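You operate a simulated robot arm through the tools that you are given. There is no shell and no other tool. Be economical: measure what you need, move in short steps, check, and stop when the job is done.

You are at the controls of a simulated robot arm. One attempt, no reset.

## Task
Soap the small brush on the stain bar and scrub the damp tea cloth's stain out.
Fine: brush back in its pot, then fold the cloth and lay it in the purple trug. What is to be rubbed or washed off counts as gone when no trace of it is left.

Only the result counts: the job must be done as asked and must still hold three seconds after the hand-in. Knocking over, shifting, dropping, spilling or breaking anything else fails it. Flat cloth is picked up by pressing the open fingertips on it (5 to 10 N) and closing them slowly along it; thin cloth reads only 2 to 8 mm in the jaws.

## Robot
A 7-joint arm with a two-finger parallel gripper on a trunk, on a base that drives. Base frame: it is fixed to the floor where the robot stands at the start and does not move with it; the origin is under the middle of the robot, x ahead of it, y to its left, z up; the surface under the hand at the start is at about z = 760. Readings come in mm, degrees, newtons and seconds.
With the tool pointing down near the work surface it reaches from about 180 to 680 mm from the robot's upright axis, wherever it stands. Its first joint turns from -143.0 to 143.0 degrees. Places, roughly: inside of the purple trug [600, 800, 800]; pot [500, 100, 800]; tea cloth end [400, 300, 800]. Payload 3 kg.
Tool frame: the origin (TCP) lies between the finger pads and is the grasp point; the fingertips stand 30 mm ahead of it; z points along the fingers, y is the line along which they close. Largest opening 110 mm; finger width 20, thickness 10; the body of the gripper, 48 by 112 mm, starts 55 mm behind the TCP.
Orientation is that of the tool frame in the base frame, as a unit quaternion [x, y, z, w]. With the fingers straight down and closing along the base's y, the tool's x points along the base's -x, its y along +y and its z along -z.

## Interface
- The arm moves only by the tool apply_moves. Its argument "deltas" is a list of rows, each a list of 7 numbers: the turn, a rotation vector about the tool's x, y, z in units of 5 degrees (1.0 is 5 degrees), then the shift along the tool's x, y, z in units of 20 mm (1.0 is 20 mm), then the gripper command, from -1 (shut) to 1 (fully open), values between in proportion. In form: [[rx, ry, rz, tx, ty, tz, claw], ...]. A call has 1 to 20 rows; each row shifts and turns the commanded pose from where the row before left it, along the tool's axes as they then stand. A call with a number of a shift or a turn outside -1 to 1 is refused whole. Each row takes 0.2 s and may step no farther than 50 mm and 8.6 degrees from the row before; otherwise, or with a gripper value out of range, the whole call is refused. Where a pose cannot be reached the arm comes as near as it can. A force on the tool above 40 N (or 10 N above the force at the start of the call, whichever is more), or a blocked arm, ends the call early, and 0.2 s more pass. Each finger travels about 108 mm/s and halts on what it meets, pressing with about 22 N; the grip force reading is that of the motor and also rises with nothing between the fingers. The clock runs only during rows and for 0.2 s after the last one: add rows that do not move to give the fingers time. It gives the time, the measured TCP pose, the force on the tool (base axes), the opening and the grip force at its end, in the units of the frame above (readings bear some noise), with the torque about the TCP (base axes, N m) and any sound that the robot's microphone picked up.
- Cameras (640 x 400 px; columns grow to the right, rows downward): "scene" is now at [130.5, 42.7, 1685.1]; the picture's right is [0.68, -0.74, -0.00], its down [-0.65, -0.59, -0.48] and it looks along [0.35, 0.32, -0.88] (base axes); focal length 265 px, centre (320, 200). "wrist" rides on the gripper at [72, 17, -103] in the tool frame; the picture's right is [-0.23, 0.97, 0.00], its down [-0.76, -0.18, -0.62] and it looks along [-0.61, -0.14, 0.78] (tool axes); focal length 222 px, centre (320, 200). There is no depth. A picture from a camera that has moved, and an enlarged one, comes with that camera's place and axes in the base frame and with its lens.
- grab_frame(camera): a new picture of that camera. No time passes.
- move_column(by): slides the trunk up (or, below 0, down) by that many mm; the arm and the scene camera ride with it, the base frame stays. It gives what a move gives, with no picture.
- base_move(legs): drives the robot by 1 to 6 legs, each [ahead, left, turn to the left] in mm, mm and degrees, along the robot's own axes; the way and the turn of a leg run together, so that a leg with both is an arc; at most 1500 mm and 180 degrees a leg. The arm and the cameras ride along, it lands a little off, and it stops where it bumps. It gives what a move gives.
- pan_tilt(pan, tilt): turns the head with the scene camera to pan (to the left, within 86 degrees either way) and tilt (down, from -29 to 69), counted from straight ahead of the robot. It gives what a move gives.
- zoom(camera, box): a new picture of the part [left, top, right, bottom] of that camera's present view, enlarged. No time passes.
- job_done(): hands the job in; it is judged then, once.

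Work in short steps. Places have to be worked out from the pictures, the camera data and where the tool is seen: move nearer, look again, correct. Check each grasp and each placing, and mend what went wrong. You have 120 turns and 82 pictures in all, those below and enlarged ones among them. Open the gripper and draw the arm clear of the work before you hand the job in, unless the task says otherwise; then end with one line.

The tools are called as name(argument=value, ...) on one line, values as JSON. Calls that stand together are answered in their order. apply_moves: Moves the arm, as the interface text tells. Its arguments: {"type":"object","properties":{"deltas":{"type":"array"}},"required":["deltas"]} The other tools are called the same way: move_column (by) slides the trunk up or down; base_move (legs) drives the base; pan_tilt (pan, tilt) turns the head that bears the scene camera; grab_frame (camera) takes a picture; zoom (camera, box) takes an enlarged picture of a part of a camera's view; job_done () hands the job in.

At the start:

```text
clock: 0.0
ee_pos: [611.0, 168.9, 1276.1]
tool_rot: [0.001, 1.0, -0.001, 0.001]
contact_force: [-0.5, -0.2, -0.2]
moment: [0.0, -0.02, 0.0]
grip_width: 109.7
finger_force: 0.2
trunk travel left (down, up): [-825.0, 65.0]
robot x, y, heading: [0.1, 0.1, 0.0]
head pan, tilt: [42.6, 61.4]
```

scene: 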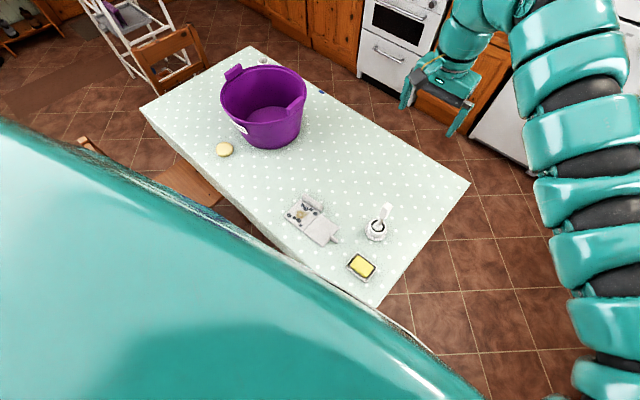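
wrist: 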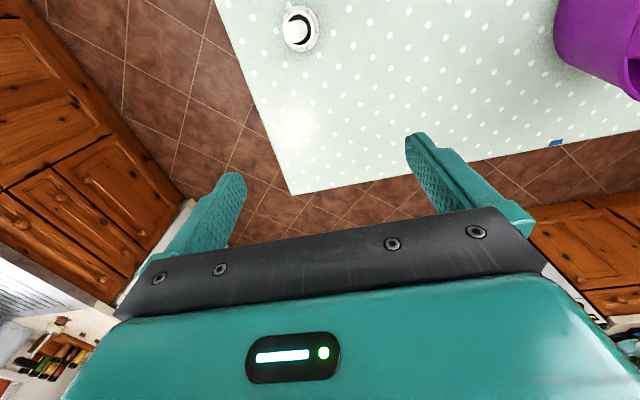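

I see the table with cloth, pot with brush, a yellow bar and the trug. I zoom in on the work area for detail.

zoom(camera="scene", box=[260, 170, 420, 290])

zoom(camera="scene", box=[200, 40, 360, 160])

```text
3.33 times, centred on (340, 230) of scene
camera zoom: at [130.5, 42.7, 1685.1], right [0.68, -0.74, 0.0], down [-0.65, -0.59, -0.48], along [0.35, 0.32, -0.88], focal length 884 px, centre (253, 100)
```

zoom: 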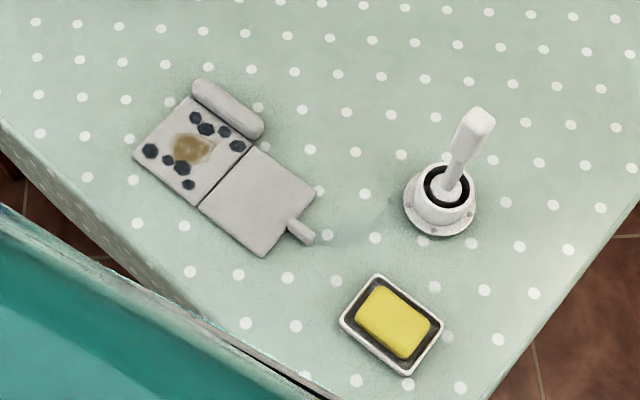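

```text
3.33 times, centred on (280, 100) of scene
camera zoom: at [130.5, 42.7, 1685.1], right [0.68, -0.74, 0.0], down [-0.65, -0.59, -0.48], along [0.35, 0.32, -0.88], focal length 884 px, centre (453, 533)
```

zoom: 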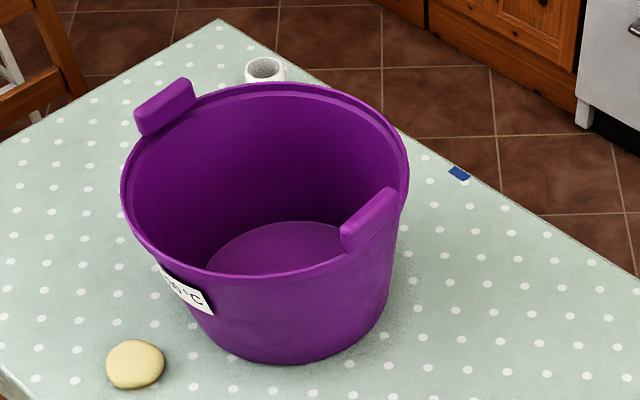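

The cloth is about 100 × 190 mm with a stained half around (407, 393), a tab near (415, 235), and a roll along the far edge of the stained half. The soap is near (405, 98) and the pot near (538, 134). I move the hand back and down to look with the wrist camera.

apply_moves(deltas=[[0, 0, 0, 1, 0.286, 0.986, 1], [0, 0, 0, 1, 0.286, 0.986, 1], [0, 0, 0, 1, 0.286, 0.986, 1], [0, 0, 0, 1, 0.286, 0.986, 1], [0, 0, 0, 1, 0.286, 0.986, 1], [0, 0, 0, 1, 0.286, 0.986, 1], [0, 0, 0, 1, 0.286, 0.986, 1], [0, 0, 0, 1, 0.286, 0.986, 1], [0, 0, 0, 1, 0.286, 0.986, 1], [0, 0, 0, 1, 0.286, 0.986, 1], [0, 0, 0, 1, 0.286, 0.986, 1], [0, 0, 0, 1, 0.286, 0.986, 1], [0, 0, 0, 1, 0.286, 0.986, 1], [0, 0, 0, 1, 0.286, 0.986, 1]])

grab_frame(camera="wrist")

pan_tilt(pan=25, tilt=62)

grab_frame(camera="scene")

```text
clock: 3.0
ee_pos: [577.7, 179.1, 1242.6]
tool_rot: [0.002, 1.0, 0.0, 0.0]
contact_force: [0.1, 0.3, -1.2]
moment: [-0.01, 0.01, 0.0]
grip_width: 110.0
finger_force: 0.0
out of reach, approached as far as the arm can: row 2, 3, 4, 5, 6, 7, 8, 9, 10, 11, 12, 13, 14
trunk travel left (down, up): [-825.0, 65.0]
robot x, y, heading: [2.8, 2.4, 0.2]
head pan, tilt: [42.6, 61.4]
```

```text
77 pictures are left
camera wrist: at [505.8, 197.2, 1345.9], right [0.23, 0.97, 0.0], down [0.76, -0.18, 0.62], along [0.61, -0.14, -0.78], focal length 222 px, centre (320, 200)
```

wrist: 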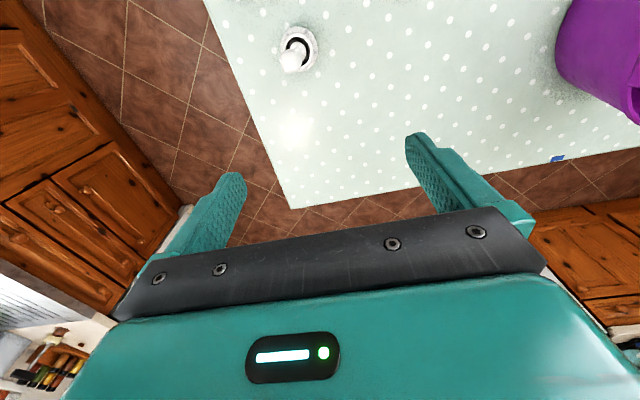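

```text
clock: 3.8
ee_pos: [579.7, 179.8, 1242.1]
tool_rot: [0.001, 1.0, 0.0, 0.0]
contact_force: [0.0, 0.3, -0.8]
moment: [-0.02, 0.01, 0.01]
grip_width: 110.0
finger_force: 0.1
trunk travel left (down, up): [-825.0, 65.0]
robot x, y, heading: [-3.1, -1.5, -0.1]
head pan, tilt: [25.0, 62.0]
```

```text
76 pictures are left
camera scene: at [140.9, 26.0, 1684.4], right [0.42, -0.91, 0.0], down [-0.8, -0.37, -0.47], along [0.43, 0.2, -0.88], focal length 265 px, centre (320, 200)
```

scene: 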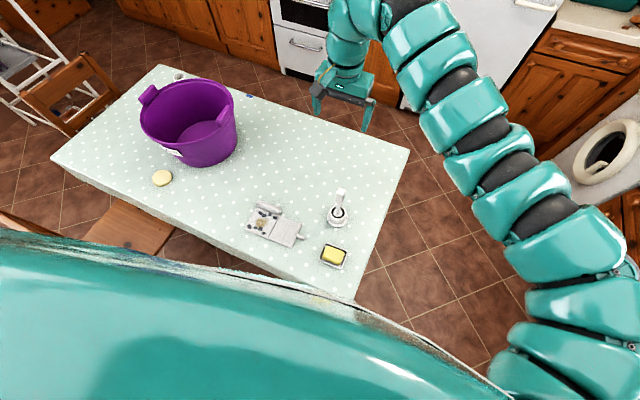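

The path was limited by reach up high (elbow folding). I go straight down first, then pull in.

apply_moves(deltas=[[0, 0, 0, 0, 0, 1, 1], [0, 0, 0, 0, 0, 1, 1], [0, 0, 0, 0, 0, 1, 1], [0, 0, 0, 0, 0, 1, 1], [0, 0, 0, 0, 0, 1, 1], [0, 0, 0, 0, 0, 1, 1], [0, 0, 0, 0, 0, 1, 1], [0, 0, 0, 0, 0, 1, 1], [0, 0, 0, 0, 0, 1, 1], [0, 0, 0, 0, 0, 1, 1]])

```text
clock: 6.0
ee_pos: [579.0, 178.9, 1231.2]
tool_rot: [0.004, 1.0, 0.0, -0.002]
contact_force: [-0.2, -0.9, 0.3]
moment: [0.02, -0.03, -0.01]
grip_width: 110.1
finger_force: 0.0
out of reach, approached as far as the arm can: row 1, 2, 3, 4, 5, 6, 7, 8, 9, 10
trunk travel left (down, up): [-825.0, 65.0]
robot x, y, heading: [-0.8, -1.8, -0.1]
head pan, tilt: [25.0, 62.0]
```

The shoulder is too high; lowering the trunk should bring the workspace to the table.

move_column(by=-300)

grab_frame(camera="scene")

grab_frame(camera="wrist")

```text
clock: 9.0
ee_pos: [579.7, 178.5, 932.9]
tool_rot: [0.003, 1.0, 0.0, -0.002]
contact_force: [-0.4, -0.2, -0.1]
moment: [0.01, -0.02, -0.01]
grip_width: 110.1
finger_force: 0.0
trunk travel left (down, up): [-525.0, 365.0]
robot x, y, heading: [-0.8, 0.7, -0.1]
head pan, tilt: [25.0, 62.0]
```

```text
75 pictures are left
camera scene: at [140.8, 26.0, 1384.5], right [0.42, -0.91, 0.0], down [-0.8, -0.37, -0.47], along [0.43, 0.2, -0.88], focal length 265 px, centre (320, 200)
```

scene: 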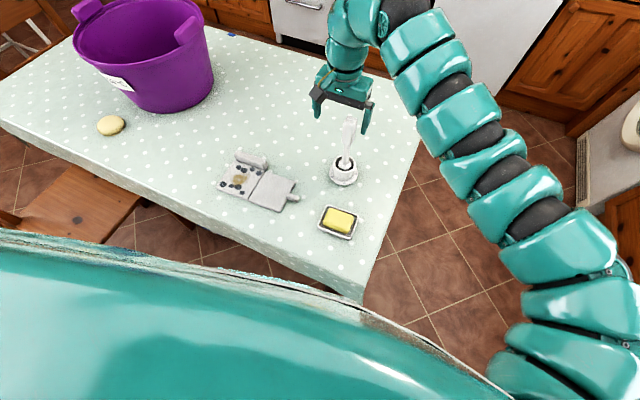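

```text
74 pictures are left
camera wrist: at [507.2, 197.9, 1036.1], right [0.23, 0.97, 0.0], down [0.76, -0.18, 0.62], along [0.6, -0.15, -0.78], focal length 222 px, centre (320, 200)
```

wrist: 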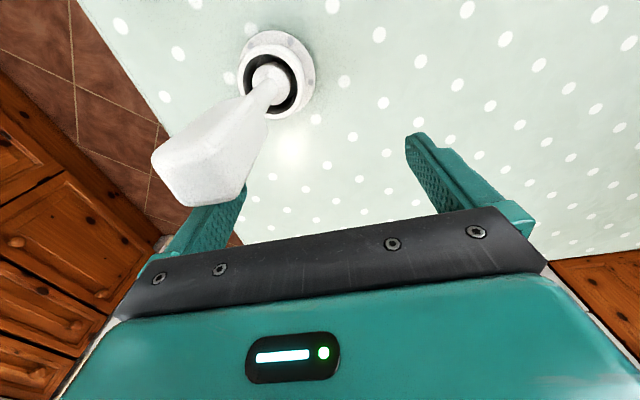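

The brush handle is close to the -y finger. I measure it from the scene camera before moving.

zoom(camera="scene", box=[290, 80, 410, 250])

zoom(camera="scene", box=[200, 135, 320, 215])

```text
2.35 times, centred on (350, 165) of scene
camera zoom: at [140.8, 26.0, 1384.5], right [0.42, -0.91, 0.0], down [-0.8, -0.37, -0.47], along [0.43, 0.2, -0.88], focal length 624 px, centre (249, 282)
```

zoom: 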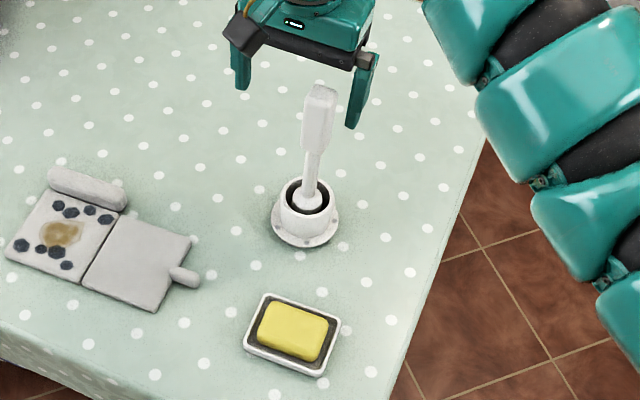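

```text
5.00 times, centred on (260, 175) of scene
camera zoom: at [140.8, 26.0, 1384.5], right [0.42, -0.91, 0.0], down [-0.8, -0.37, -0.47], along [0.43, 0.2, -0.88], focal length 1327 px, centre (620, 325)
```

zoom: 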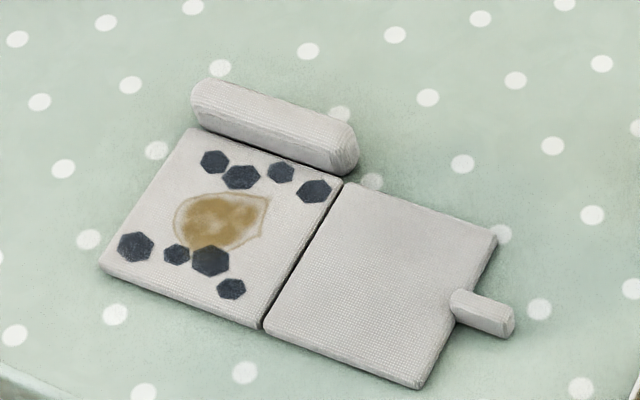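

Triangulating: brush stands upright at about (540, 142), handle top z≈969, wide part down to ≈894. I check its cross-section orientation in the wrist view.

zoom(camera="wrist", box=[120, 10, 360, 230])

```text
1.82 times, centred on (240, 120) of wrist
camera zoom: at [507.2, 197.9, 1036.1], right [0.23, 0.97, 0.0], down [0.76, -0.18, 0.62], along [0.6, -0.15, -0.78], focal length 404 px, centre (466, 346)
```

zoom: 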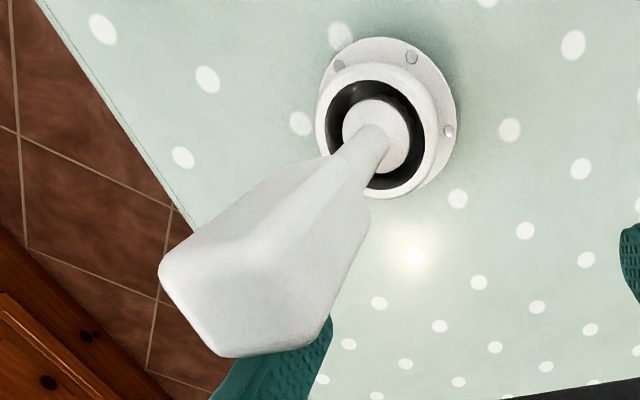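

The handle is about 22 mm square, axis-aligned, centred near (540, 145). I move the open fingers around it.

apply_moves(deltas=[[0, 0, 0, 0, -0.85, 0, 1], [0, 0, 0, 0, -0.85, 0, 1], [0, 0, 0, 0, 0, 0, 1], [0, 0, 0, 0.67, 0, 0, 1], [0, 0, 0, 0.67, 0, 0, 1], [0, 0, 0, 0.66, 0, 0, 1], [0, 0, 0, 0, 0, 0, 1]])

grab_frame(camera="wrist")

```text
clock: 10.6
ee_pos: [579.3, 179.6, 931.5]
tool_rot: [0.003, 1.0, 0.0, -0.003]
contact_force: [0.4, -0.1, -0.1]
moment: [0.01, 0.03, 0.02]
grip_width: 109.9
finger_force: 0.0
out of reach, approached as far as the arm can: row 1, 2, 4, 5, 6
trunk travel left (down, up): [-525.0, 365.0]
robot x, y, heading: [-2.0, 1.5, 0.2]
head pan, tilt: [25.0, 62.0]
```

```text
70 pictures are left
camera wrist: at [507.2, 197.9, 1036.1], right [0.23, 0.97, 0.0], down [0.76, -0.18, 0.62], along [0.6, -0.15, -0.78], focal length 222 px, centre (320, 200)
```

wrist: 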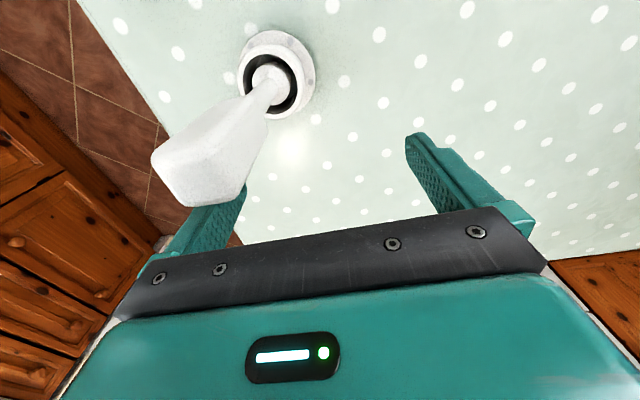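

The arm seems at a joint limit in this posture. I test whether going up/outwards is free.

apply_moves(deltas=[[0, 0, 0, 0, 0, -1, 1], [0, 0, 0, 0, 0, -1, 1], [0, 0, 0, 0, 0, -1, 1], [0, 0, 0, 0, 0, -1, 1], [0, 0, 0, 0, 0, -1, 1], [0, 0, 0, 0, 0, -1, 1]])

```text
clock: 12.0
ee_pos: [598.2, 196.2, 990.6]
tool_rot: [0.004, 1.0, 0.001, -0.002]
contact_force: [0.5, 0.2, 0.9]
moment: [0.01, 0.0, 0.01]
grip_width: 109.8
finger_force: 0.2
out of reach, approached as far as the arm can: row 3, 4, 5, 6
trunk travel left (down, up): [-525.0, 365.0]
robot x, y, heading: [1.8, 1.0, 0.0]
head pan, tilt: [25.0, 62.0]
```

It slid outward along a limit. I try going left (+y), where the arm may have more freedom.

apply_moves(deltas=[[0, 0, 0, 0, 1, 0, 1], [0, 0, 0, 0, 1, 0, 1], [0, 0, 0, 0, 1, 0, 1], [0, 0, 0, 0, 1, 0, 1], [0, 0, 0, 0, 1, 0, 1]])

apply_moves(deltas=[[0, 0, 0, 0, 0, 1, 1], [0, 0, 0, 0, 0, 1, 1], [0, 0, 0, 0, 0, 1, 1], [0, 0, 0, 0, 0, 1, 1], [0, 0, 0, 0, 0, 1, 1]])

```text
clock: 13.2
ee_pos: [600.7, 295.9, 991.3]
tool_rot: [0.005, 1.0, -0.001, -0.002]
contact_force: [-1.2, -0.2, 0.5]
moment: [-0.01, -0.03, 0.0]
grip_width: 110.3
finger_force: 0.0
trunk travel left (down, up): [-525.0, 365.0]
robot x, y, heading: [3.0, -1.0, -0.2]
head pan, tilt: [25.0, 62.0]
```

```text
clock: 14.4
ee_pos: [599.5, 295.2, 891.4]
tool_rot: [0.003, 1.0, -0.001, -0.002]
contact_force: [0.3, 0.2, -1.0]
moment: [-0.01, -0.03, -0.01]
grip_width: 110.1
finger_force: 0.1
trunk travel left (down, up): [-525.0, 365.0]
robot x, y, heading: [1.0, -0.3, 0.2]
head pan, tilt: [25.0, 62.0]
```

Free out here at r≈668. Now I try pulling inward at this lower height.

apply_moves(deltas=[[0, 0, 0, 1, 0, 0, 1], [0, 0, 0, 1, 0, 0, 1], [0, 0, 0, 1, 0, 0, 1], [0, 0, 0, 1, 0, 0, 1], [0, 0, 0, 1, 0, 0, 1], [0, 0, 0, 1, 0, 0, 1]])

```text
clock: 15.8
ee_pos: [478.3, 295.0, 892.2]
tool_rot: [0.004, 1.0, 0.001, 0.0]
contact_force: [0.7, 1.1, 0.2]
moment: [0.02, 0.02, -0.03]
grip_width: 110.2
finger_force: 0.0
trunk travel left (down, up): [-525.0, 365.0]
robot x, y, heading: [1.4, 2.3, -0.0]
head pan, tilt: [25.0, 62.0]
```

Works now. I raise the trunk 150 mm so the hand sits lower relative to the shoulder, then go above the brush.

move_column(by=150)

apply_moves(deltas=[[0, 0, 0, -0.4, -1, 0, 1], [0, 0, 0, -0.4, -1, 0, 1], [0, 0, 0, -0.4, -1, 0, 1], [0, 0, 0, -0.4, -1, 0, 1], [0, 0, 0, -0.4, -1, 0, 1], [0, 0, 0, -0.4, -1, 0, 1], [0, 0, 0, -0.4, -1, 0, 1], [0, 0, 0, -0.3, -0.5, 0, 1]])

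grab_frame(camera="wrist")

```text
clock: 17.6
ee_pos: [478.4, 295.4, 1041.2]
tool_rot: [0.004, 1.0, -0.001, -0.001]
contact_force: [0.2, 0.7, -0.6]
moment: [-0.02, 0.0, -0.01]
grip_width: 109.9
finger_force: 0.0
trunk travel left (down, up): [-675.0, 215.0]
robot x, y, heading: [-0.4, -1.4, 0.1]
head pan, tilt: [25.0, 62.0]
```

```text
clock: 19.4
ee_pos: [478.2, 296.6, 1041.3]
tool_rot: [0.004, 1.0, 0.0, -0.002]
contact_force: [0.2, -0.5, 0.2]
moment: [-0.03, 0.03, -0.01]
grip_width: 110.1
finger_force: 0.1
out of reach, approached as far as the arm can: row 1, 2, 3, 4, 5, 6, 7, 8
trunk travel left (down, up): [-675.0, 215.0]
robot x, y, heading: [-1.7, 1.7, 0.1]
head pan, tilt: [25.0, 62.0]
```

```text
69 pictures are left
camera wrist: at [406.6, 314.1, 1145.5], right [0.23, 0.97, 0.0], down [0.76, -0.18, 0.62], along [0.6, -0.15, -0.78], focal length 222 px, centre (320, 200)
```

wrist: 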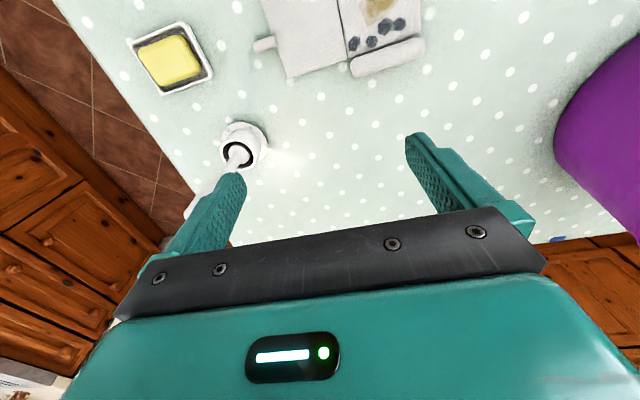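

Still blocked toward -y. I look at the arm's posture to understand the limit.

pan_tilt(pan=-40, tilt=45)

grab_frame(camera="scene")

```text
clock: 20.7
ee_pos: [479.0, 296.2, 1041.0]
tool_rot: [0.004, 1.0, 0.001, -0.002]
contact_force: [1.3, 0.0, -0.6]
moment: [-0.01, 0.01, 0.03]
grip_width: 110.1
finger_force: 0.0
trunk travel left (down, up): [-675.0, 215.0]
robot x, y, heading: [-1.4, -1.2, -0.1]
head pan, tilt: [-40.0, 45.0]
```

```text
68 pictures are left
camera scene: at [144.9, -53.4, 1556.2], right [-0.64, -0.77, 0.0], down [-0.54, 0.45, -0.71], along [0.54, -0.45, -0.71], focal length 265 px, centre (320, 200)
```

scene: 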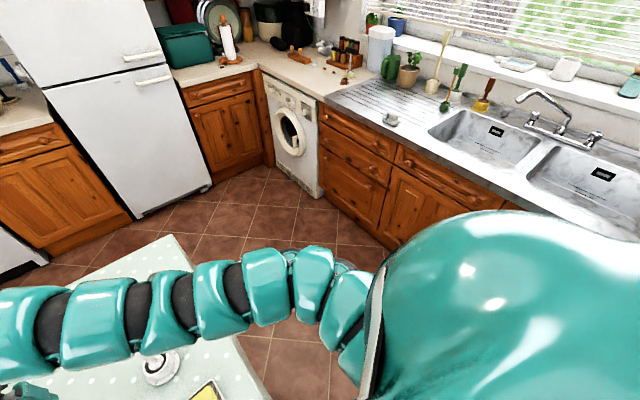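

I test whether a yaw of the tool frees up the motion toward -y.

apply_moves(deltas=[[0, 0, 1, 0, 0, 0, 1], [0, 0, 1, 0, 0, 0, 1], [0, 0, 1, 0, 0, 0, 1], [0, 0, 1, 0, 0, 0, 1]])

apply_moves(deltas=[[0, 0, 0, 0, -1, 0, 1], [0, 0, 0, 0, -1, 0, 1], [0, 0, 0, 0, -1, 0, 1]])

```text
clock: 21.7
ee_pos: [479.0, 297.2, 1040.6]
tool_rot: [0.178, 0.984, -0.001, -0.002]
contact_force: [-0.1, -0.7, 0.1]
moment: [-0.03, -0.02, -0.03]
grip_width: 110.1
finger_force: 0.1
trunk travel left (down, up): [-675.0, 215.0]
robot x, y, heading: [1.5, 1.1, 0.2]
head pan, tilt: [-40.0, 45.0]
```

```text
clock: 22.5
ee_pos: [479.7, 296.3, 1041.4]
tool_rot: [0.176, 0.984, -0.001, -0.002]
contact_force: [0.4, -0.1, -0.3]
moment: [0.02, 0.03, 0.04]
grip_width: 109.9
finger_force: 0.1
out of reach, approached as far as the arm can: row 1, 2, 3
trunk travel left (down, up): [-675.0, 215.0]
robot x, y, heading: [2.4, -1.3, -0.0]
head pan, tilt: [-40.0, 45.0]
```

Yaw wasn't the limit. I turn it back, go down while relative height drops, then try -y again.

apply_moves(deltas=[[0, 0, -1, 0, 0, 0, 1], [0, 0, -1, 0, 0, 0, 1], [0, 0, -1, 0, 0, 0, 1], [0, 0, -1, 0, 0, 0, 1], [0, 0, 0, 0, 0, 1, 1], [0, 0, 0, 0, 0, 1, 1], [0, 0, 0, 0, 0, 1, 1]])

apply_moves(deltas=[[0, 0, 0, -1, 0, 0, 1], [0, 0, 0, -1, 0, 0, 1], [0, 0, 0, -1, 0, 0, 1], [0, 0, 0, -1, 0, 0, 1], [0, 0, 0, -1, 0, 0, 1]])

apply_moves(deltas=[[0, 0, 0, 0, -1, 0, 1], [0, 0, 0, 0, -1, 0, 1], [0, 0, 0, 0, -1, 0, 1]])

```text
clock: 24.1
ee_pos: [478.1, 296.7, 981.3]
tool_rot: [0.003, 1.0, -0.001, -0.004]
contact_force: [0.4, 0.2, -0.3]
moment: [0.01, 0.03, -0.01]
grip_width: 110.1
finger_force: 0.0
trunk travel left (down, up): [-675.0, 215.0]
robot x, y, heading: [2.5, -4.9, 0.1]
head pan, tilt: [-40.0, 45.0]
```

```text
clock: 25.3
ee_pos: [580.1, 295.9, 981.1]
tool_rot: [0.003, 1.0, -0.001, -0.002]
contact_force: [-0.5, 0.7, -0.8]
moment: [0.0, 0.02, 0.0]
grip_width: 110.1
finger_force: 0.0
trunk travel left (down, up): [-675.0, 215.0]
robot x, y, heading: [-0.2, -0.9, -0.1]
head pan, tilt: [-40.0, 45.0]
```

```text
clock: 26.1
ee_pos: [577.8, 235.6, 979.1]
tool_rot: [0.003, 1.0, 0.0, -0.002]
contact_force: [-0.3, 0.0, 0.0]
moment: [0.0, 0.0, 0.0]
grip_width: 109.9
finger_force: 0.1
trunk travel left (down, up): [-675.0, 215.0]
robot x, y, heading: [-2.7, 3.7, 0.0]
head pan, tilt: [-40.0, 45.0]
```

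Free here — so it's an inner-radius limit that relaxes with lower hand. I go to x≈580, y≈145 beside the brush and down to z≈930, to slide in along -x.

apply_moves(deltas=[[0, 0, 0, -0.2, -0.91, 0.4, 1], [0, 0, 0, 0, -0.91, 0.49, 1], [0, 0, 0, 0, -0.91, 0.49, 1], [0, 0, 0, 0, -0.91, 0.49, 1], [0, 0, 0, 0, -0.9, 0.49, 1], [0, 0, 0, 0, 0, 0, 1]])

grab_frame(camera="wrist")

```text
clock: 27.5
ee_pos: [596.1, 159.2, 926.6]
tool_rot: [0.003, 1.0, 0.002, 0.0]
contact_force: [1.1, -0.2, -0.7]
moment: [0.01, 0.0, 0.0]
grip_width: 109.7
finger_force: 0.0
out of reach, approached as far as the arm can: row 3, 4, 5
trunk travel left (down, up): [-675.0, 215.0]
robot x, y, heading: [0.2, 3.9, 0.1]
head pan, tilt: [-40.0, 45.0]
```

```text
67 pictures are left
camera wrist: at [524.0, 177.0, 1030.0], right [0.23, 0.97, 0.0], down [0.76, -0.18, 0.62], along [0.61, -0.14, -0.78], focal length 222 px, centre (320, 200)
```

wrist: 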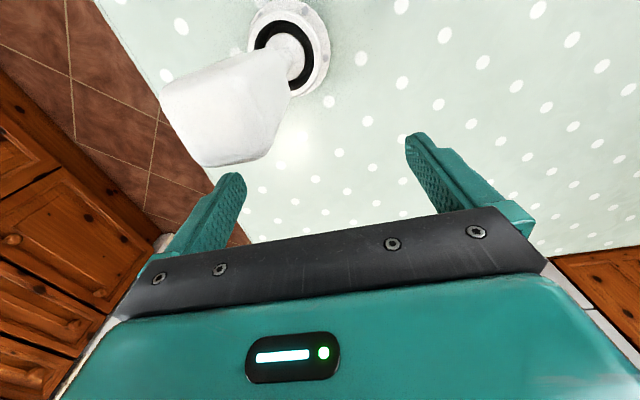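

Stuck along a similar line again. I'll try raising the trunk fully and working with the hand much lower relative to the shoulder. First back out to +y to clear the brush.

apply_moves(deltas=[[0, 0, 0, -0.2, 1, -0.3, 1], [0, 0, 0, 0, 1, -0.5, 1], [0, 0, 0, 0, 1, -0.5, 1], [0, 0, 0, 0, 1, -0.5, 1], [0, 0, 0, 0, 1, -0.5, 1], [0, 0, 0, 0, 1, 0, 1], [0, 0, 0, 0, 1, 0, 1]])

move_column(by=215)

apply_moves(deltas=[[0, 0, 0, 0, 0, 1, 1], [0, 0, 0, 0, 0, 1, 1], [0, 0, 0, 0, 0, 1, 1], [0, 0, 0, 0, 0, 1, 1], [0, 0, 0, 0, 0, 1, 1], [0, 0, 0, 0, 0, 1, 1], [0, 0, 0, 0, 0, 1, 1], [0, 0, 0, 0, 0, 1, 1], [0, 0, 0, 0, 0, 1, 1]])

apply_moves(deltas=[[0, 0, 0, 1, 0, 0, 1], [0, 0, 0, 1, 0, 0, 1], [0, 0, 0, 1, 0, 0, 1], [0, 0, 0, 1, 0, 0, 1], [0, 0, 0, 1, 0, 0, 1], [0, 0, 0, 1, 0, 0, 1], [0, 0, 0, 1, 0, 0, 1], [0, 0, 0, 1, 0, 0, 1], [0, 0, 0, 1, 0, 0, 1], [0, 0, 0, 1, 0, 0, 1]])

```text
clock: 29.1
ee_pos: [601.0, 301.9, 973.3]
tool_rot: [0.004, 1.0, -0.001, -0.002]
contact_force: [-0.2, 0.9, 0.6]
moment: [-0.02, -0.01, -0.03]
grip_width: 110.1
finger_force: 0.1
trunk travel left (down, up): [-675.0, 215.0]
robot x, y, heading: [-1.6, 1.2, 0.0]
head pan, tilt: [-40.0, 45.0]
```

```text
clock: 31.4
ee_pos: [600.4, 301.5, 1188.3]
tool_rot: [0.003, 1.0, 0.0, -0.002]
contact_force: [-0.1, 0.5, -0.8]
moment: [0.01, 0.02, 0.0]
grip_width: 110.0
finger_force: 0.0
trunk travel left (down, up): [-890.0, 0.0]
robot x, y, heading: [0.1, 3.4, -0.1]
head pan, tilt: [-40.0, 45.0]
```

```text
clock: 33.4
ee_pos: [590.7, 288.6, 1020.0]
tool_rot: [0.003, 1.0, 0.001, -0.002]
contact_force: [-0.1, 0.0, 0.2]
moment: [-0.01, -0.01, -0.02]
grip_width: 110.4
finger_force: 0.0
out of reach, approached as far as the arm can: row 6, 8, 9
trunk travel left (down, up): [-890.0, 0.0]
robot x, y, heading: [0.1, 0.5, -0.1]
head pan, tilt: [-40.0, 45.0]
```

```text
clock: 35.6
ee_pos: [390.7, 298.2, 1013.7]
tool_rot: [0.004, 1.0, -0.002, -0.002]
contact_force: [0.8, 0.5, -1.0]
moment: [-0.01, 0.01, 0.01]
grip_width: 109.8
finger_force: 0.1
out of reach, approached as far as the arm can: row 10
trunk travel left (down, up): [-890.0, 0.0]
robot x, y, heading: [2.7, 0.0, 0.0]
head pan, tilt: [-40.0, 45.0]
```

Much better inward range now. I try moving toward -y from here at this height (tips above the brush).

apply_moves(deltas=[[0, 0, 0, -0.5, -1, 0, 1], [0, 0, 0, -0.5, -1, 0, 1], [0, 0, 0, -0.5, -1, 0, 1], [0, 0, 0, -0.5, -1, 0, 1], [0, 0, 0, -0.5, -1, 0, 1]])

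grab_frame(camera="scene")

```text
clock: 36.8
ee_pos: [453.7, 211.6, 988.3]
tool_rot: [0.004, 1.0, -0.001, -0.002]
contact_force: [0.2, -0.5, 0.3]
moment: [0.03, 0.0, -0.03]
grip_width: 110.1
finger_force: 0.1
out of reach, approached as far as the arm can: row 1, 2, 3, 4, 5
trunk travel left (down, up): [-890.0, 0.0]
robot x, y, heading: [1.5, 1.9, 0.4]
head pan, tilt: [-40.0, 45.0]
```

```text
66 pictures are left
camera scene: at [145.4, -53.6, 1771.1], right [-0.64, -0.77, 0.0], down [-0.54, 0.45, -0.71], along [0.54, -0.45, -0.71], focal length 265 px, centre (320, 200)
```

scene: 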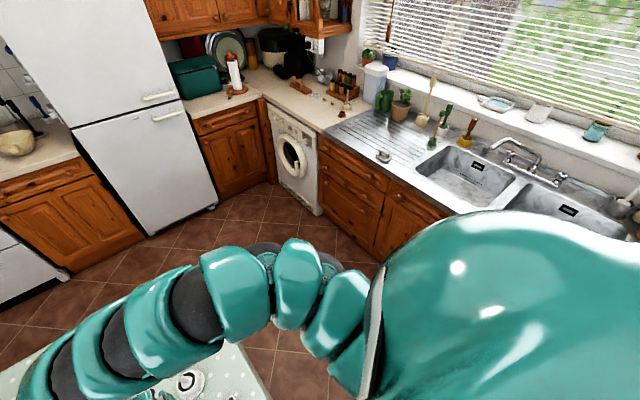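

It works, sliding lower. I continue down and to y≈145 at x≈455, then will slide in +x onto the handle.

apply_moves(deltas=[[0, 0, 0, 0, 0, 1, 1], [0, 0, 0, 0, 0, 1, 1], [0, 0, 0, 0, 0, 0.8, 1], [0, 0, 0, 0, -0.83, 0, 1], [0, 0, 0, 0, -0.83, 0, 1], [0, 0, 0, 0, -0.83, 0, 1], [0, 0, 0, 0, -0.83, 0, 1], [0, 0, 0, 0, 0, 0, 1]])

grab_frame(camera="wrist")

```text
clock: 38.6
ee_pos: [456.5, 168.0, 936.2]
tool_rot: [0.003, 1.0, -0.001, -0.002]
contact_force: [0.2, 0.3, -0.1]
moment: [-0.01, -0.03, 0.0]
grip_width: 110.2
finger_force: 0.1
out of reach, approached as far as the arm can: row 6, 7
trunk travel left (down, up): [-890.0, 0.0]
robot x, y, heading: [0.9, 0.2, 0.0]
head pan, tilt: [-40.0, 45.0]
```

```text
65 pictures are left
camera wrist: at [384.1, 187.4, 1040.7], right [0.23, 0.97, 0.0], down [0.76, -0.18, 0.62], along [0.6, -0.15, -0.78], focal length 222 px, centre (320, 200)
```

wrist: 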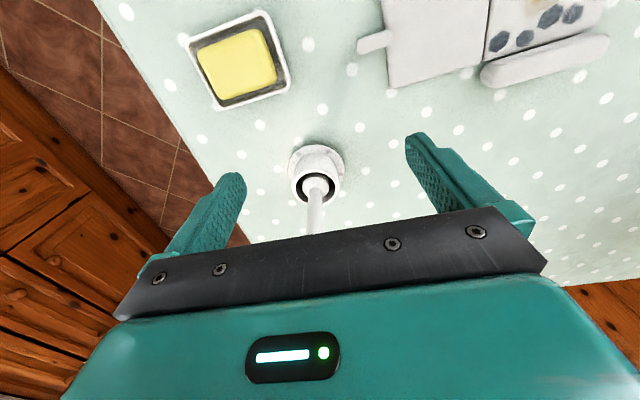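

The handle is within the finger opening in y. I slide diagonally to (540, 145).

apply_moves(deltas=[[0, 0, 0, -0.84, -0.23, 0.06, 1], [0, 0, 0, -0.84, -0.23, 0.06, 1], [0, 0, 0, -0.84, -0.23, 0.06, 1], [0, 0, 0, -0.84, -0.23, 0.06, 1], [0, 0, 0, -0.84, -0.23, 0.06, 1], [0, 0, 0, 0, 0, 0, 1]])

grab_frame(camera="wrist")

```text
clock: 40.0
ee_pos: [539.4, 145.1, 931.9]
tool_rot: [0.004, 1.0, 0.001, -0.003]
contact_force: [0.6, 0.5, 0.2]
moment: [0.02, 0.01, 0.02]
grip_width: 109.9
finger_force: 0.2
trunk travel left (down, up): [-890.0, 0.0]
robot x, y, heading: [-2.3, 0.2, -0.1]
head pan, tilt: [-40.0, 45.0]
```

```text
64 pictures are left
camera wrist: at [468.2, 163.1, 1035.2], right [0.23, 0.97, 0.0], down [0.76, -0.18, 0.62], along [0.6, -0.15, -0.78], focal length 222 px, centre (320, 200)
```

wrist: 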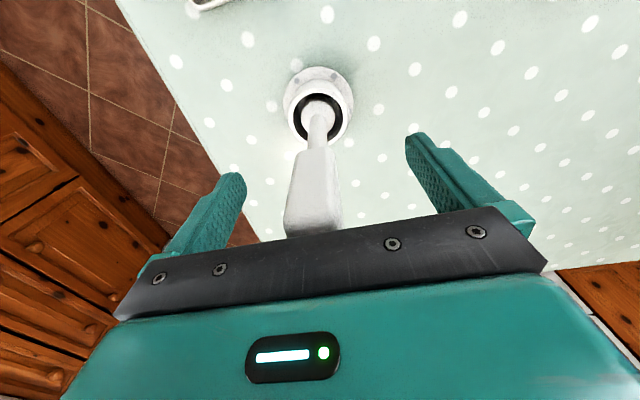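

The handle is centred at the TCP. I close gradually and check the grip.

apply_moves(deltas=[[0, 0, 0, 0, 0, 0, 0.5], [0, 0, 0, 0, 0, 0, 0], [0, 0, 0, 0, 0, 0, -0.3], [0, 0, 0, 0, 0, 0, -0.5], [0, 0, 0, 0, 0, 0, -0.6], [0, 0, 0, 0, 0, 0, -0.7], [0, 0, 0, 0, 0, 0, -1], [0, 0, 0, 0, 0, 0, -1]])

```text
clock: 41.8
ee_pos: [540.8, 144.5, 930.6]
tool_rot: [0.003, 1.0, 0.0, -0.002]
contact_force: [0.0, -1.0, 0.9]
moment: [-0.02, 0.03, -0.01]
grip_width: 25.7
finger_force: 22.1
trunk travel left (down, up): [-890.0, 0.0]
robot x, y, heading: [-3.6, 1.2, -0.1]
head pan, tilt: [-40.0, 45.0]
```

Gripped (25.7 mm). Lift straight up in steps.

apply_moves(deltas=[[0, 0, 0, 0, 0, -0.5, -1], [0, 0, 0, 0, 0, -0.75, -1], [0, 0, 0, 0, 0, -1, -1], [0, 0, 0, 0, 0, -1, -1]])

grab_frame(camera="wrist")

```text
clock: 42.8
ee_pos: [537.8, 144.3, 996.2]
tool_rot: [0.003, 1.0, 0.0, -0.003]
contact_force: [0.1, -0.4, -1.2]
moment: [-0.02, 0.0, 0.01]
grip_width: 25.7
finger_force: 21.9
trunk travel left (down, up): [-890.0, 0.0]
robot x, y, heading: [2.8, 0.0, -0.1]
head pan, tilt: [-40.0, 45.0]
```

```text
63 pictures are left
camera wrist: at [466.7, 162.3, 1101.1], right [0.23, 0.97, 0.0], down [0.76, -0.18, 0.62], along [0.6, -0.15, -0.78], focal length 222 px, centre (320, 200)
```

wrist: 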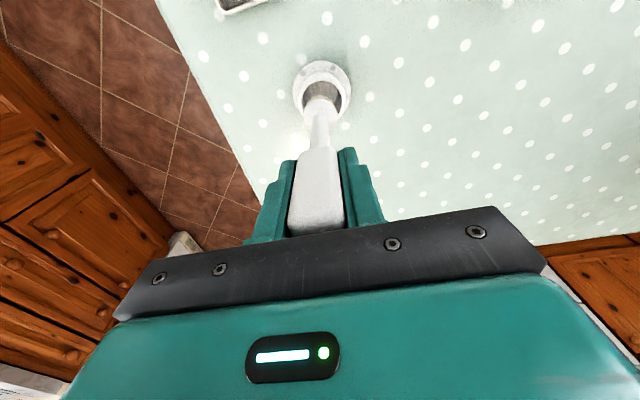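

The brush is coming out but its head may still be in the rim; lift a bit more.

apply_moves(deltas=[[0, 0, 0, 0, 0, -1, -1], [0, 0, 0, 0, 0, -1, -1]])

zoom(camera="wrist", box=[220, 20, 420, 220])

pan_tilt(pan=15, tilt=60)

grab_frame(camera="scene")

```text
clock: 43.4
ee_pos: [551.0, 154.3, 1027.0]
tool_rot: [0.002, 1.0, -0.001, -0.004]
contact_force: [0.5, 0.4, -1.6]
moment: [0.02, 0.01, 0.0]
grip_width: 25.9
finger_force: 22.0
out of reach, approached as far as the arm can: row 1, 2
trunk travel left (down, up): [-890.0, 0.0]
robot x, y, heading: [0.9, 1.7, 0.2]
head pan, tilt: [-40.0, 45.0]
```

```text
2.00 times, centred on (320, 120) of wrist
camera zoom: at [479.6, 171.7, 1131.6], right [0.23, 0.97, 0.0], down [0.76, -0.18, 0.62], along [0.6, -0.15, -0.79], focal length 444 px, centre (320, 360)
```

zoom: 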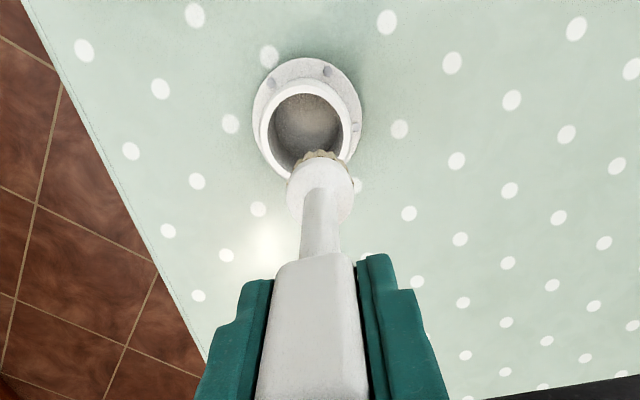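

```text
clock: 44.6
ee_pos: [550.7, 151.6, 1027.4]
tool_rot: [0.003, 1.0, -0.001, -0.003]
contact_force: [0.1, 0.1, -0.7]
moment: [0.0, 0.01, -0.02]
grip_width: 25.6
finger_force: 21.5
trunk travel left (down, up): [-890.0, 0.0]
robot x, y, heading: [1.9, -1.0, 0.4]
head pan, tilt: [15.0, 60.0]
```

```text
61 pictures are left
camera scene: at [147.2, 16.0, 1751.7], right [0.26, -0.97, 0.0], down [-0.84, -0.22, -0.5], along [0.48, 0.13, -0.87], focal length 265 px, centre (320, 200)
```

scene: 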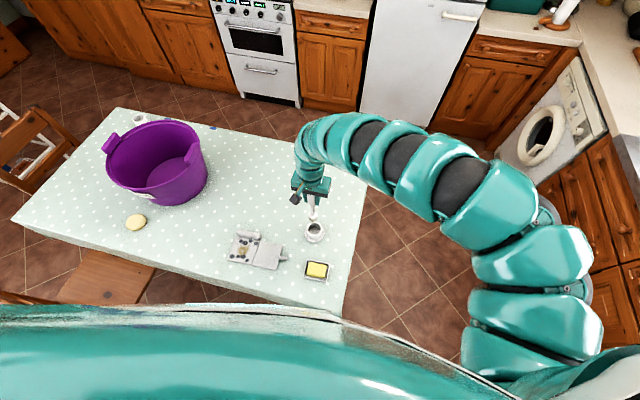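

Brush is clear of the pot. The soap is too close for this height, so I drive the robot back 100 mm, which also carries the brush away above the pot rim.

base_move(legs=[[-100, 0, 0]])

apply_moves(deltas=[[0, 0, 0, 0.5, -0.6, 0.6, -1], [0, 0, 0, 0.5, -0.6, 0.6, -1], [0, 0, 0, 0.5, -0.6, 0.6, -1], [0, 0, 0, 0.5, -0.6, 0.6, -1], [0, 0, 0, 0.5, -0.6, 0.6, -1], [0, 0, 0, 0, 0, 0, -1]])

grab_frame(camera="wrist")

zoom(camera="scene", box=[200, 160, 400, 285])

```text
clock: 45.8
ee_pos: [452.9, 151.9, 1027.5]
tool_rot: [0.003, 1.0, -0.001, -0.003]
contact_force: [-0.6, -0.8, -1.5]
moment: [0.01, -0.01, 0.0]
grip_width: 25.9
finger_force: 22.4
trunk travel left (down, up): [-890.0, 0.0]
robot x, y, heading: [-99.6, 4.0, 0.2]
head pan, tilt: [15.0, 60.0]
```

```text
clock: 47.2
ee_pos: [439.3, 113.9, 986.3]
tool_rot: [0.002, 1.0, -0.002, -0.003]
contact_force: [-0.3, -0.2, -0.9]
moment: [-0.01, 0.0, -0.01]
grip_width: 25.7
finger_force: 22.4
out of reach, approached as far as the arm can: row 1, 2, 3, 4, 5
trunk travel left (down, up): [-890.0, 0.0]
robot x, y, heading: [-98.9, -1.5, 0.1]
head pan, tilt: [15.0, 60.0]
```

```text
60 pictures are left
camera wrist: at [367.5, 132.5, 1090.3], right [0.23, 0.97, 0.0], down [0.76, -0.18, 0.62], along [0.6, -0.15, -0.79], focal length 222 px, centre (320, 200)
```

wrist: 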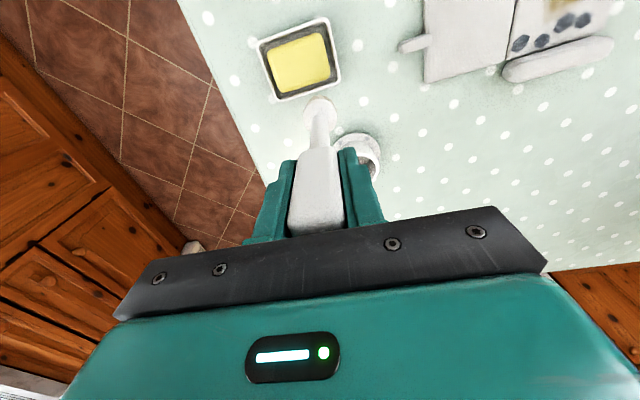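

```text
3.20 times, centred on (300, 222) of scene
camera zoom: at [50.0, 16.3, 1751.7], right [0.26, -0.97, 0.0], down [-0.84, -0.22, -0.5], along [0.48, 0.13, -0.87], focal length 849 px, centre (384, 128)
```

zoom: 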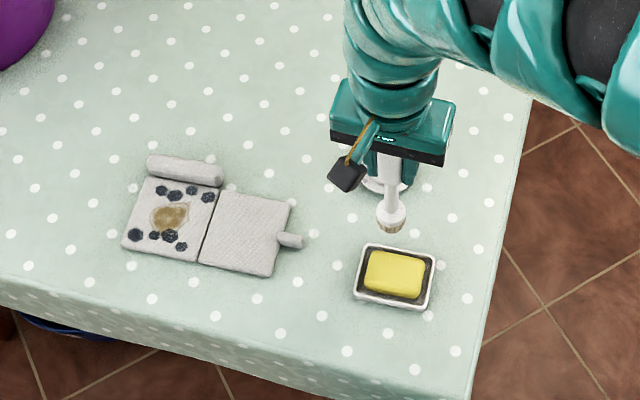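

Bristle tip is about 160 mm below the TCP, and the soap centre is at about (398, 97). I lower to z≈958 and move over the soap.

apply_moves(deltas=[[0, 0, 0, 0, 0, 0.7, -1], [0, 0, 0, 0, 0, 0.7, -1], [0, 0, 0, 0.7, -0.28, 0, -1], [0, 0, 0, 0.7, -0.28, 0, -1], [0, 0, 0, 0.65, -0.28, 0, -1], [0, 0, 0, 0, 0, 0, -1]])

zoom(camera="scene", box=[260, 180, 380, 280])

```text
clock: 48.6
ee_pos: [425.2, 108.2, 957.9]
tool_rot: [0.003, 1.0, -0.002, -0.004]
contact_force: [-0.3, -0.5, -0.6]
moment: [0.0, 0.01, -0.01]
grip_width: 26.0
finger_force: 22.1
out of reach, approached as far as the arm can: row 4, 5
trunk travel left (down, up): [-890.0, 0.0]
robot x, y, heading: [-97.9, 1.1, 0.2]
head pan, tilt: [15.0, 60.0]
```

```text
4.00 times, centred on (320, 230) of scene
camera zoom: at [50.5, 16.3, 1751.7], right [0.26, -0.97, 0.0], down [-0.84, -0.22, -0.5], along [0.48, 0.13, -0.87], focal length 1061 px, centre (320, 80)
```

zoom: 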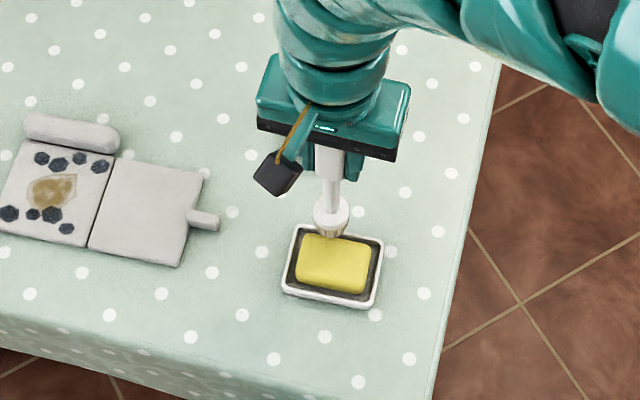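

Inner limit again; I drive back another 40 mm so the brush sits over the soap with some slack.

base_move(legs=[[-40, 0, 0]])

apply_moves(deltas=[[0, 0, 0, -0.65, -0.55, 0, -1], [0, 0, 0, 0, 0, 0, -1]])

zoom(camera="scene", box=[260, 150, 380, 250])

```text
clock: 49.5
ee_pos: [384.1, 108.3, 958.4]
tool_rot: [0.003, 1.0, -0.001, -0.002]
contact_force: [0.1, -0.4, -1.4]
moment: [0.02, 0.0, -0.01]
grip_width: 25.9
finger_force: 21.9
trunk travel left (down, up): [-890.0, 0.0]
robot x, y, heading: [-131.9, -1.3, -0.1]
head pan, tilt: [15.0, 60.0]
```

```text
clock: 50.0
ee_pos: [398.2, 96.6, 959.5]
tool_rot: [0.003, 1.0, -0.002, -0.003]
contact_force: [0.5, -0.1, -1.2]
moment: [0.01, -0.01, -0.01]
grip_width: 25.7
finger_force: 22.2
trunk travel left (down, up): [-890.0, 0.0]
robot x, y, heading: [-133.2, 4.0, 0.3]
head pan, tilt: [15.0, 60.0]
```

```text
4.00 times, centred on (320, 200) of scene
camera zoom: at [9.0, 16.7, 1751.8], right [0.26, -0.97, 0.0], down [-0.84, -0.22, -0.5], along [0.48, 0.13, -0.87], focal length 1061 px, centre (320, 200)
```

zoom: 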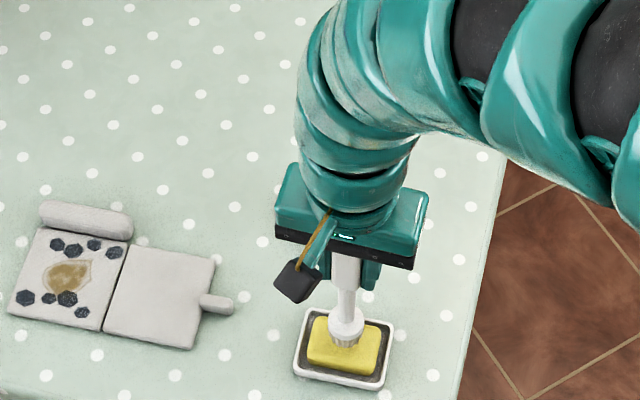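

Brush is centred over the soap. I lower in small steps looking for contact force.

apply_moves(deltas=[[0, 0, 0, 0, 0, 0.3, -1], [0, 0, 0, 0, 0, 0, -1]])

apply_moves(deltas=[[0, 0, 0, 0, 0, 0.2, -1], [0, 0, 0, 0, 0, 0, -1]])

apply_moves(deltas=[[0, 0, 0, 0, 0, 0.2, -1], [0, 0, 0, 0, 0, 0, -1]])

```text
clock: 50.6
ee_pos: [399.5, 96.4, 952.4]
tool_rot: [0.003, 1.0, -0.001, -0.004]
contact_force: [-0.1, 0.3, -1.4]
moment: [-0.05, 0.0, 0.01]
grip_width: 25.8
finger_force: 22.3
trunk travel left (down, up): [-890.0, 0.0]
robot x, y, heading: [-134.7, -2.7, -0.1]
head pan, tilt: [15.0, 60.0]
```

```text
clock: 51.2
ee_pos: [400.2, 96.4, 949.9]
tool_rot: [0.004, 1.0, -0.001, -0.003]
contact_force: [-0.7, 0.1, -1.5]
moment: [0.0, 0.0, -0.01]
grip_width: 25.7
finger_force: 22.8
trunk travel left (down, up): [-890.0, 0.0]
robot x, y, heading: [-138.0, 3.1, -0.1]
head pan, tilt: [15.0, 60.0]
```

```text
clock: 51.9
ee_pos: [399.1, 94.7, 944.8]
tool_rot: [0.004, 1.0, -0.002, -0.003]
contact_force: [-0.9, -0.2, -1.6]
moment: [0.01, -0.02, 0.02]
grip_width: 25.9
finger_force: 22.3
trunk travel left (down, up): [-890.0, 0.0]
robot x, y, heading: [-133.9, -0.1, -0.2]
head pan, tilt: [15.0, 60.0]
```

No contact yet at z≈945; continue with small steps and a look.

apply_moves(deltas=[[0, 0, 0, 0, 0, 0.2, -1], [0, 0, 0, 0, 0, 0, -1]])

apply_moves(deltas=[[0, 0, 0, 0, 0, 0.2, -1], [0, 0, 0, 0, 0, 0, -1]])

zoom(camera="scene", box=[290, 190, 350, 250])

```text
clock: 52.5
ee_pos: [399.3, 96.7, 940.0]
tool_rot: [0.003, 1.0, -0.001, -0.005]
contact_force: [-0.2, -0.1, -1.3]
moment: [0.0, -0.01, -0.05]
grip_width: 25.8
finger_force: 22.0
trunk travel left (down, up): [-890.0, 0.0]
robot x, y, heading: [-136.9, 0.2, 0.1]
head pan, tilt: [15.0, 60.0]
```

```text
clock: 53.0
ee_pos: [397.4, 96.1, 938.2]
tool_rot: [0.003, 1.0, -0.001, -0.003]
contact_force: [1.6, -1.0, 12.8]
moment: [-0.07, -0.33, -0.01]
grip_width: 25.8
finger_force: 22.1
trunk travel left (down, up): [-890.0, 0.0]
robot x, y, heading: [-136.9, 0.2, -0.1]
head pan, tilt: [15.0, 60.0]
```

```text
6.67 times, centred on (320, 220) of scene
camera zoom: at [9.0, 15.8, 1751.9], right [0.26, -0.97, 0.0], down [-0.84, -0.22, -0.5], along [0.48, 0.13, -0.87], focal length 1769 px, centre (320, 67)
```

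zoom: 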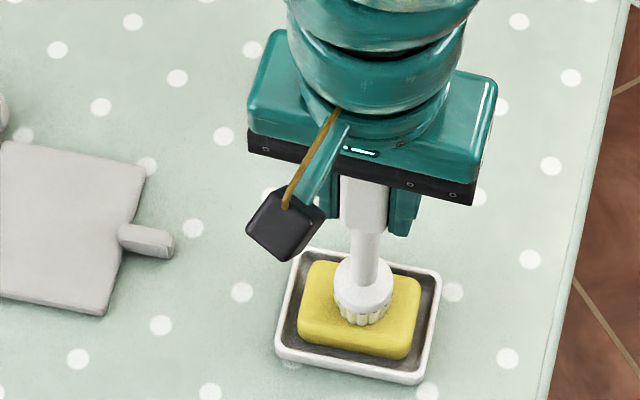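

Contact at z≈938 with ~13 N. I back off slightly and rub gently to soap the bristles.

apply_moves(deltas=[[0, 0, 0, 0, 0, -0.07, -1], [0, 0, 0, 0, 0.4, 0, -1], [0, 0, 0, 0, -0.4, 0, -1], [0, 0, 0, 0, -0.4, 0, -1], [0, 0, 0, 0, 0.4, 0, -1], [0, 0, 0, 0.3, 0, 0, -1], [0, 0, 0, -0.3, 0, 0, -1], [0, 0, 0, -0.3, 0, 0, -1], [0, 0, 0, 0.3, 0, 0, -1], [0, 0, 0, 0, 0.4, 0, -1], [0, 0, 0, 0, -0.8, 0, -1], [0, 0, 0, 0, 0.4, 0, -1]])

zoom(camera="scene", box=[290, 190, 350, 250])

```text
clock: 55.6
ee_pos: [398.1, 98.3, 936.4]
tool_rot: [0.003, 1.0, -0.002, -0.003]
contact_force: [0.2, 0.6, -2.0]
moment: [-0.03, 0.0, 0.03]
grip_width: 25.8
finger_force: 21.7
trunk travel left (down, up): [-890.0, 0.0]
robot x, y, heading: [-136.9, -2.0, 0.0]
head pan, tilt: [15.0, 60.0]
```

```text
6.67 times, centred on (320, 220) of scene
camera zoom: at [10.5, 18.4, 1751.7], right [0.26, -0.97, 0.0], down [-0.84, -0.22, -0.5], along [0.48, 0.13, -0.87], focal length 1769 px, centre (320, 67)
```

zoom: 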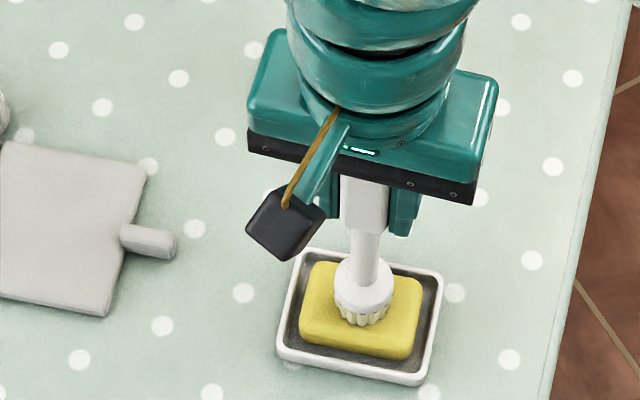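

Force dropped off during the rub. I press down again in small amounts and rub under contact.

apply_moves(deltas=[[0, 0, 0, 0, 0, 0.1, -1], [0, 0, 0, 0, 0, 0, -1]])

apply_moves(deltas=[[0, 0, 0, 0, 0, 0.06, -1], [0, 0, 0, 0, 0, 0, -1]])

```text
clock: 56.2
ee_pos: [397.9, 97.0, 936.2]
tool_rot: [0.003, 1.0, -0.001, -0.003]
contact_force: [-0.2, 1.1, 1.3]
moment: [0.07, 0.05, 0.01]
grip_width: 25.8
finger_force: 21.9
trunk travel left (down, up): [-890.0, 0.0]
robot x, y, heading: [-135.4, 0.6, -0.3]
head pan, tilt: [15.0, 60.0]
```

```text
clock: 56.9
ee_pos: [399.7, 98.0, 937.2]
tool_rot: [0.003, 1.0, -0.002, -0.002]
contact_force: [0.1, 0.0, 15.3]
moment: [0.04, 0.1, 0.0]
grip_width: 25.8
finger_force: 21.9
trunk travel left (down, up): [-890.0, 0.0]
robot x, y, heading: [-136.4, 1.4, 0.0]
head pan, tilt: [15.0, 60.0]
```

15 N contact now. Rub in small strokes at this depth.

apply_moves(deltas=[[0, 0, 0, 0, 0.4, 0, -1], [0, 0, 0, 0, -0.4, 0, -1], [0, 0, 0, 0, -0.4, 0, -1], [0, 0, 0, 0, 0.4, 0, -1], [0, 0, 0, 0.3, 0, 0, -1], [0, 0, 0, -0.3, 0, 0, -1]])

apply_moves(deltas=[[0, 0, 0, 0, 0, 0.02, -1], [0, 0, 0, 0, 0.4, 0, -1], [0, 0, 0, 0, -0.4, 0, -1], [0, 0, 0, 0, -0.4, 0, -1], [0, 0, 0, 0, 0.4, 0, -1], [0, 0, 0, 0.3, 0, 0, -1], [0, 0, 0, -0.3, 0, 0, -1]])

```text
clock: 58.2
ee_pos: [397.7, 96.0, 933.9]
tool_rot: [0.003, 1.0, -0.002, -0.004]
contact_force: [-3.0, -1.1, 5.9]
moment: [-0.05, 0.59, 0.0]
grip_width: 25.7
finger_force: 22.1
trunk travel left (down, up): [-890.0, 0.0]
robot x, y, heading: [-135.1, -1.1, -0.1]
head pan, tilt: [15.0, 60.0]
```

```text
clock: 59.9
ee_pos: [396.7, 96.4, 934.8]
tool_rot: [0.004, 1.0, -0.002, -0.002]
contact_force: [-2.2, -0.9, 2.8]
moment: [-0.27, 0.27, 0.05]
grip_width: 25.6
finger_force: 21.8
trunk travel left (down, up): [-890.0, 0.0]
robot x, y, heading: [-133.5, 0.2, -0.4]
head pan, tilt: [15.0, 60.0]
```

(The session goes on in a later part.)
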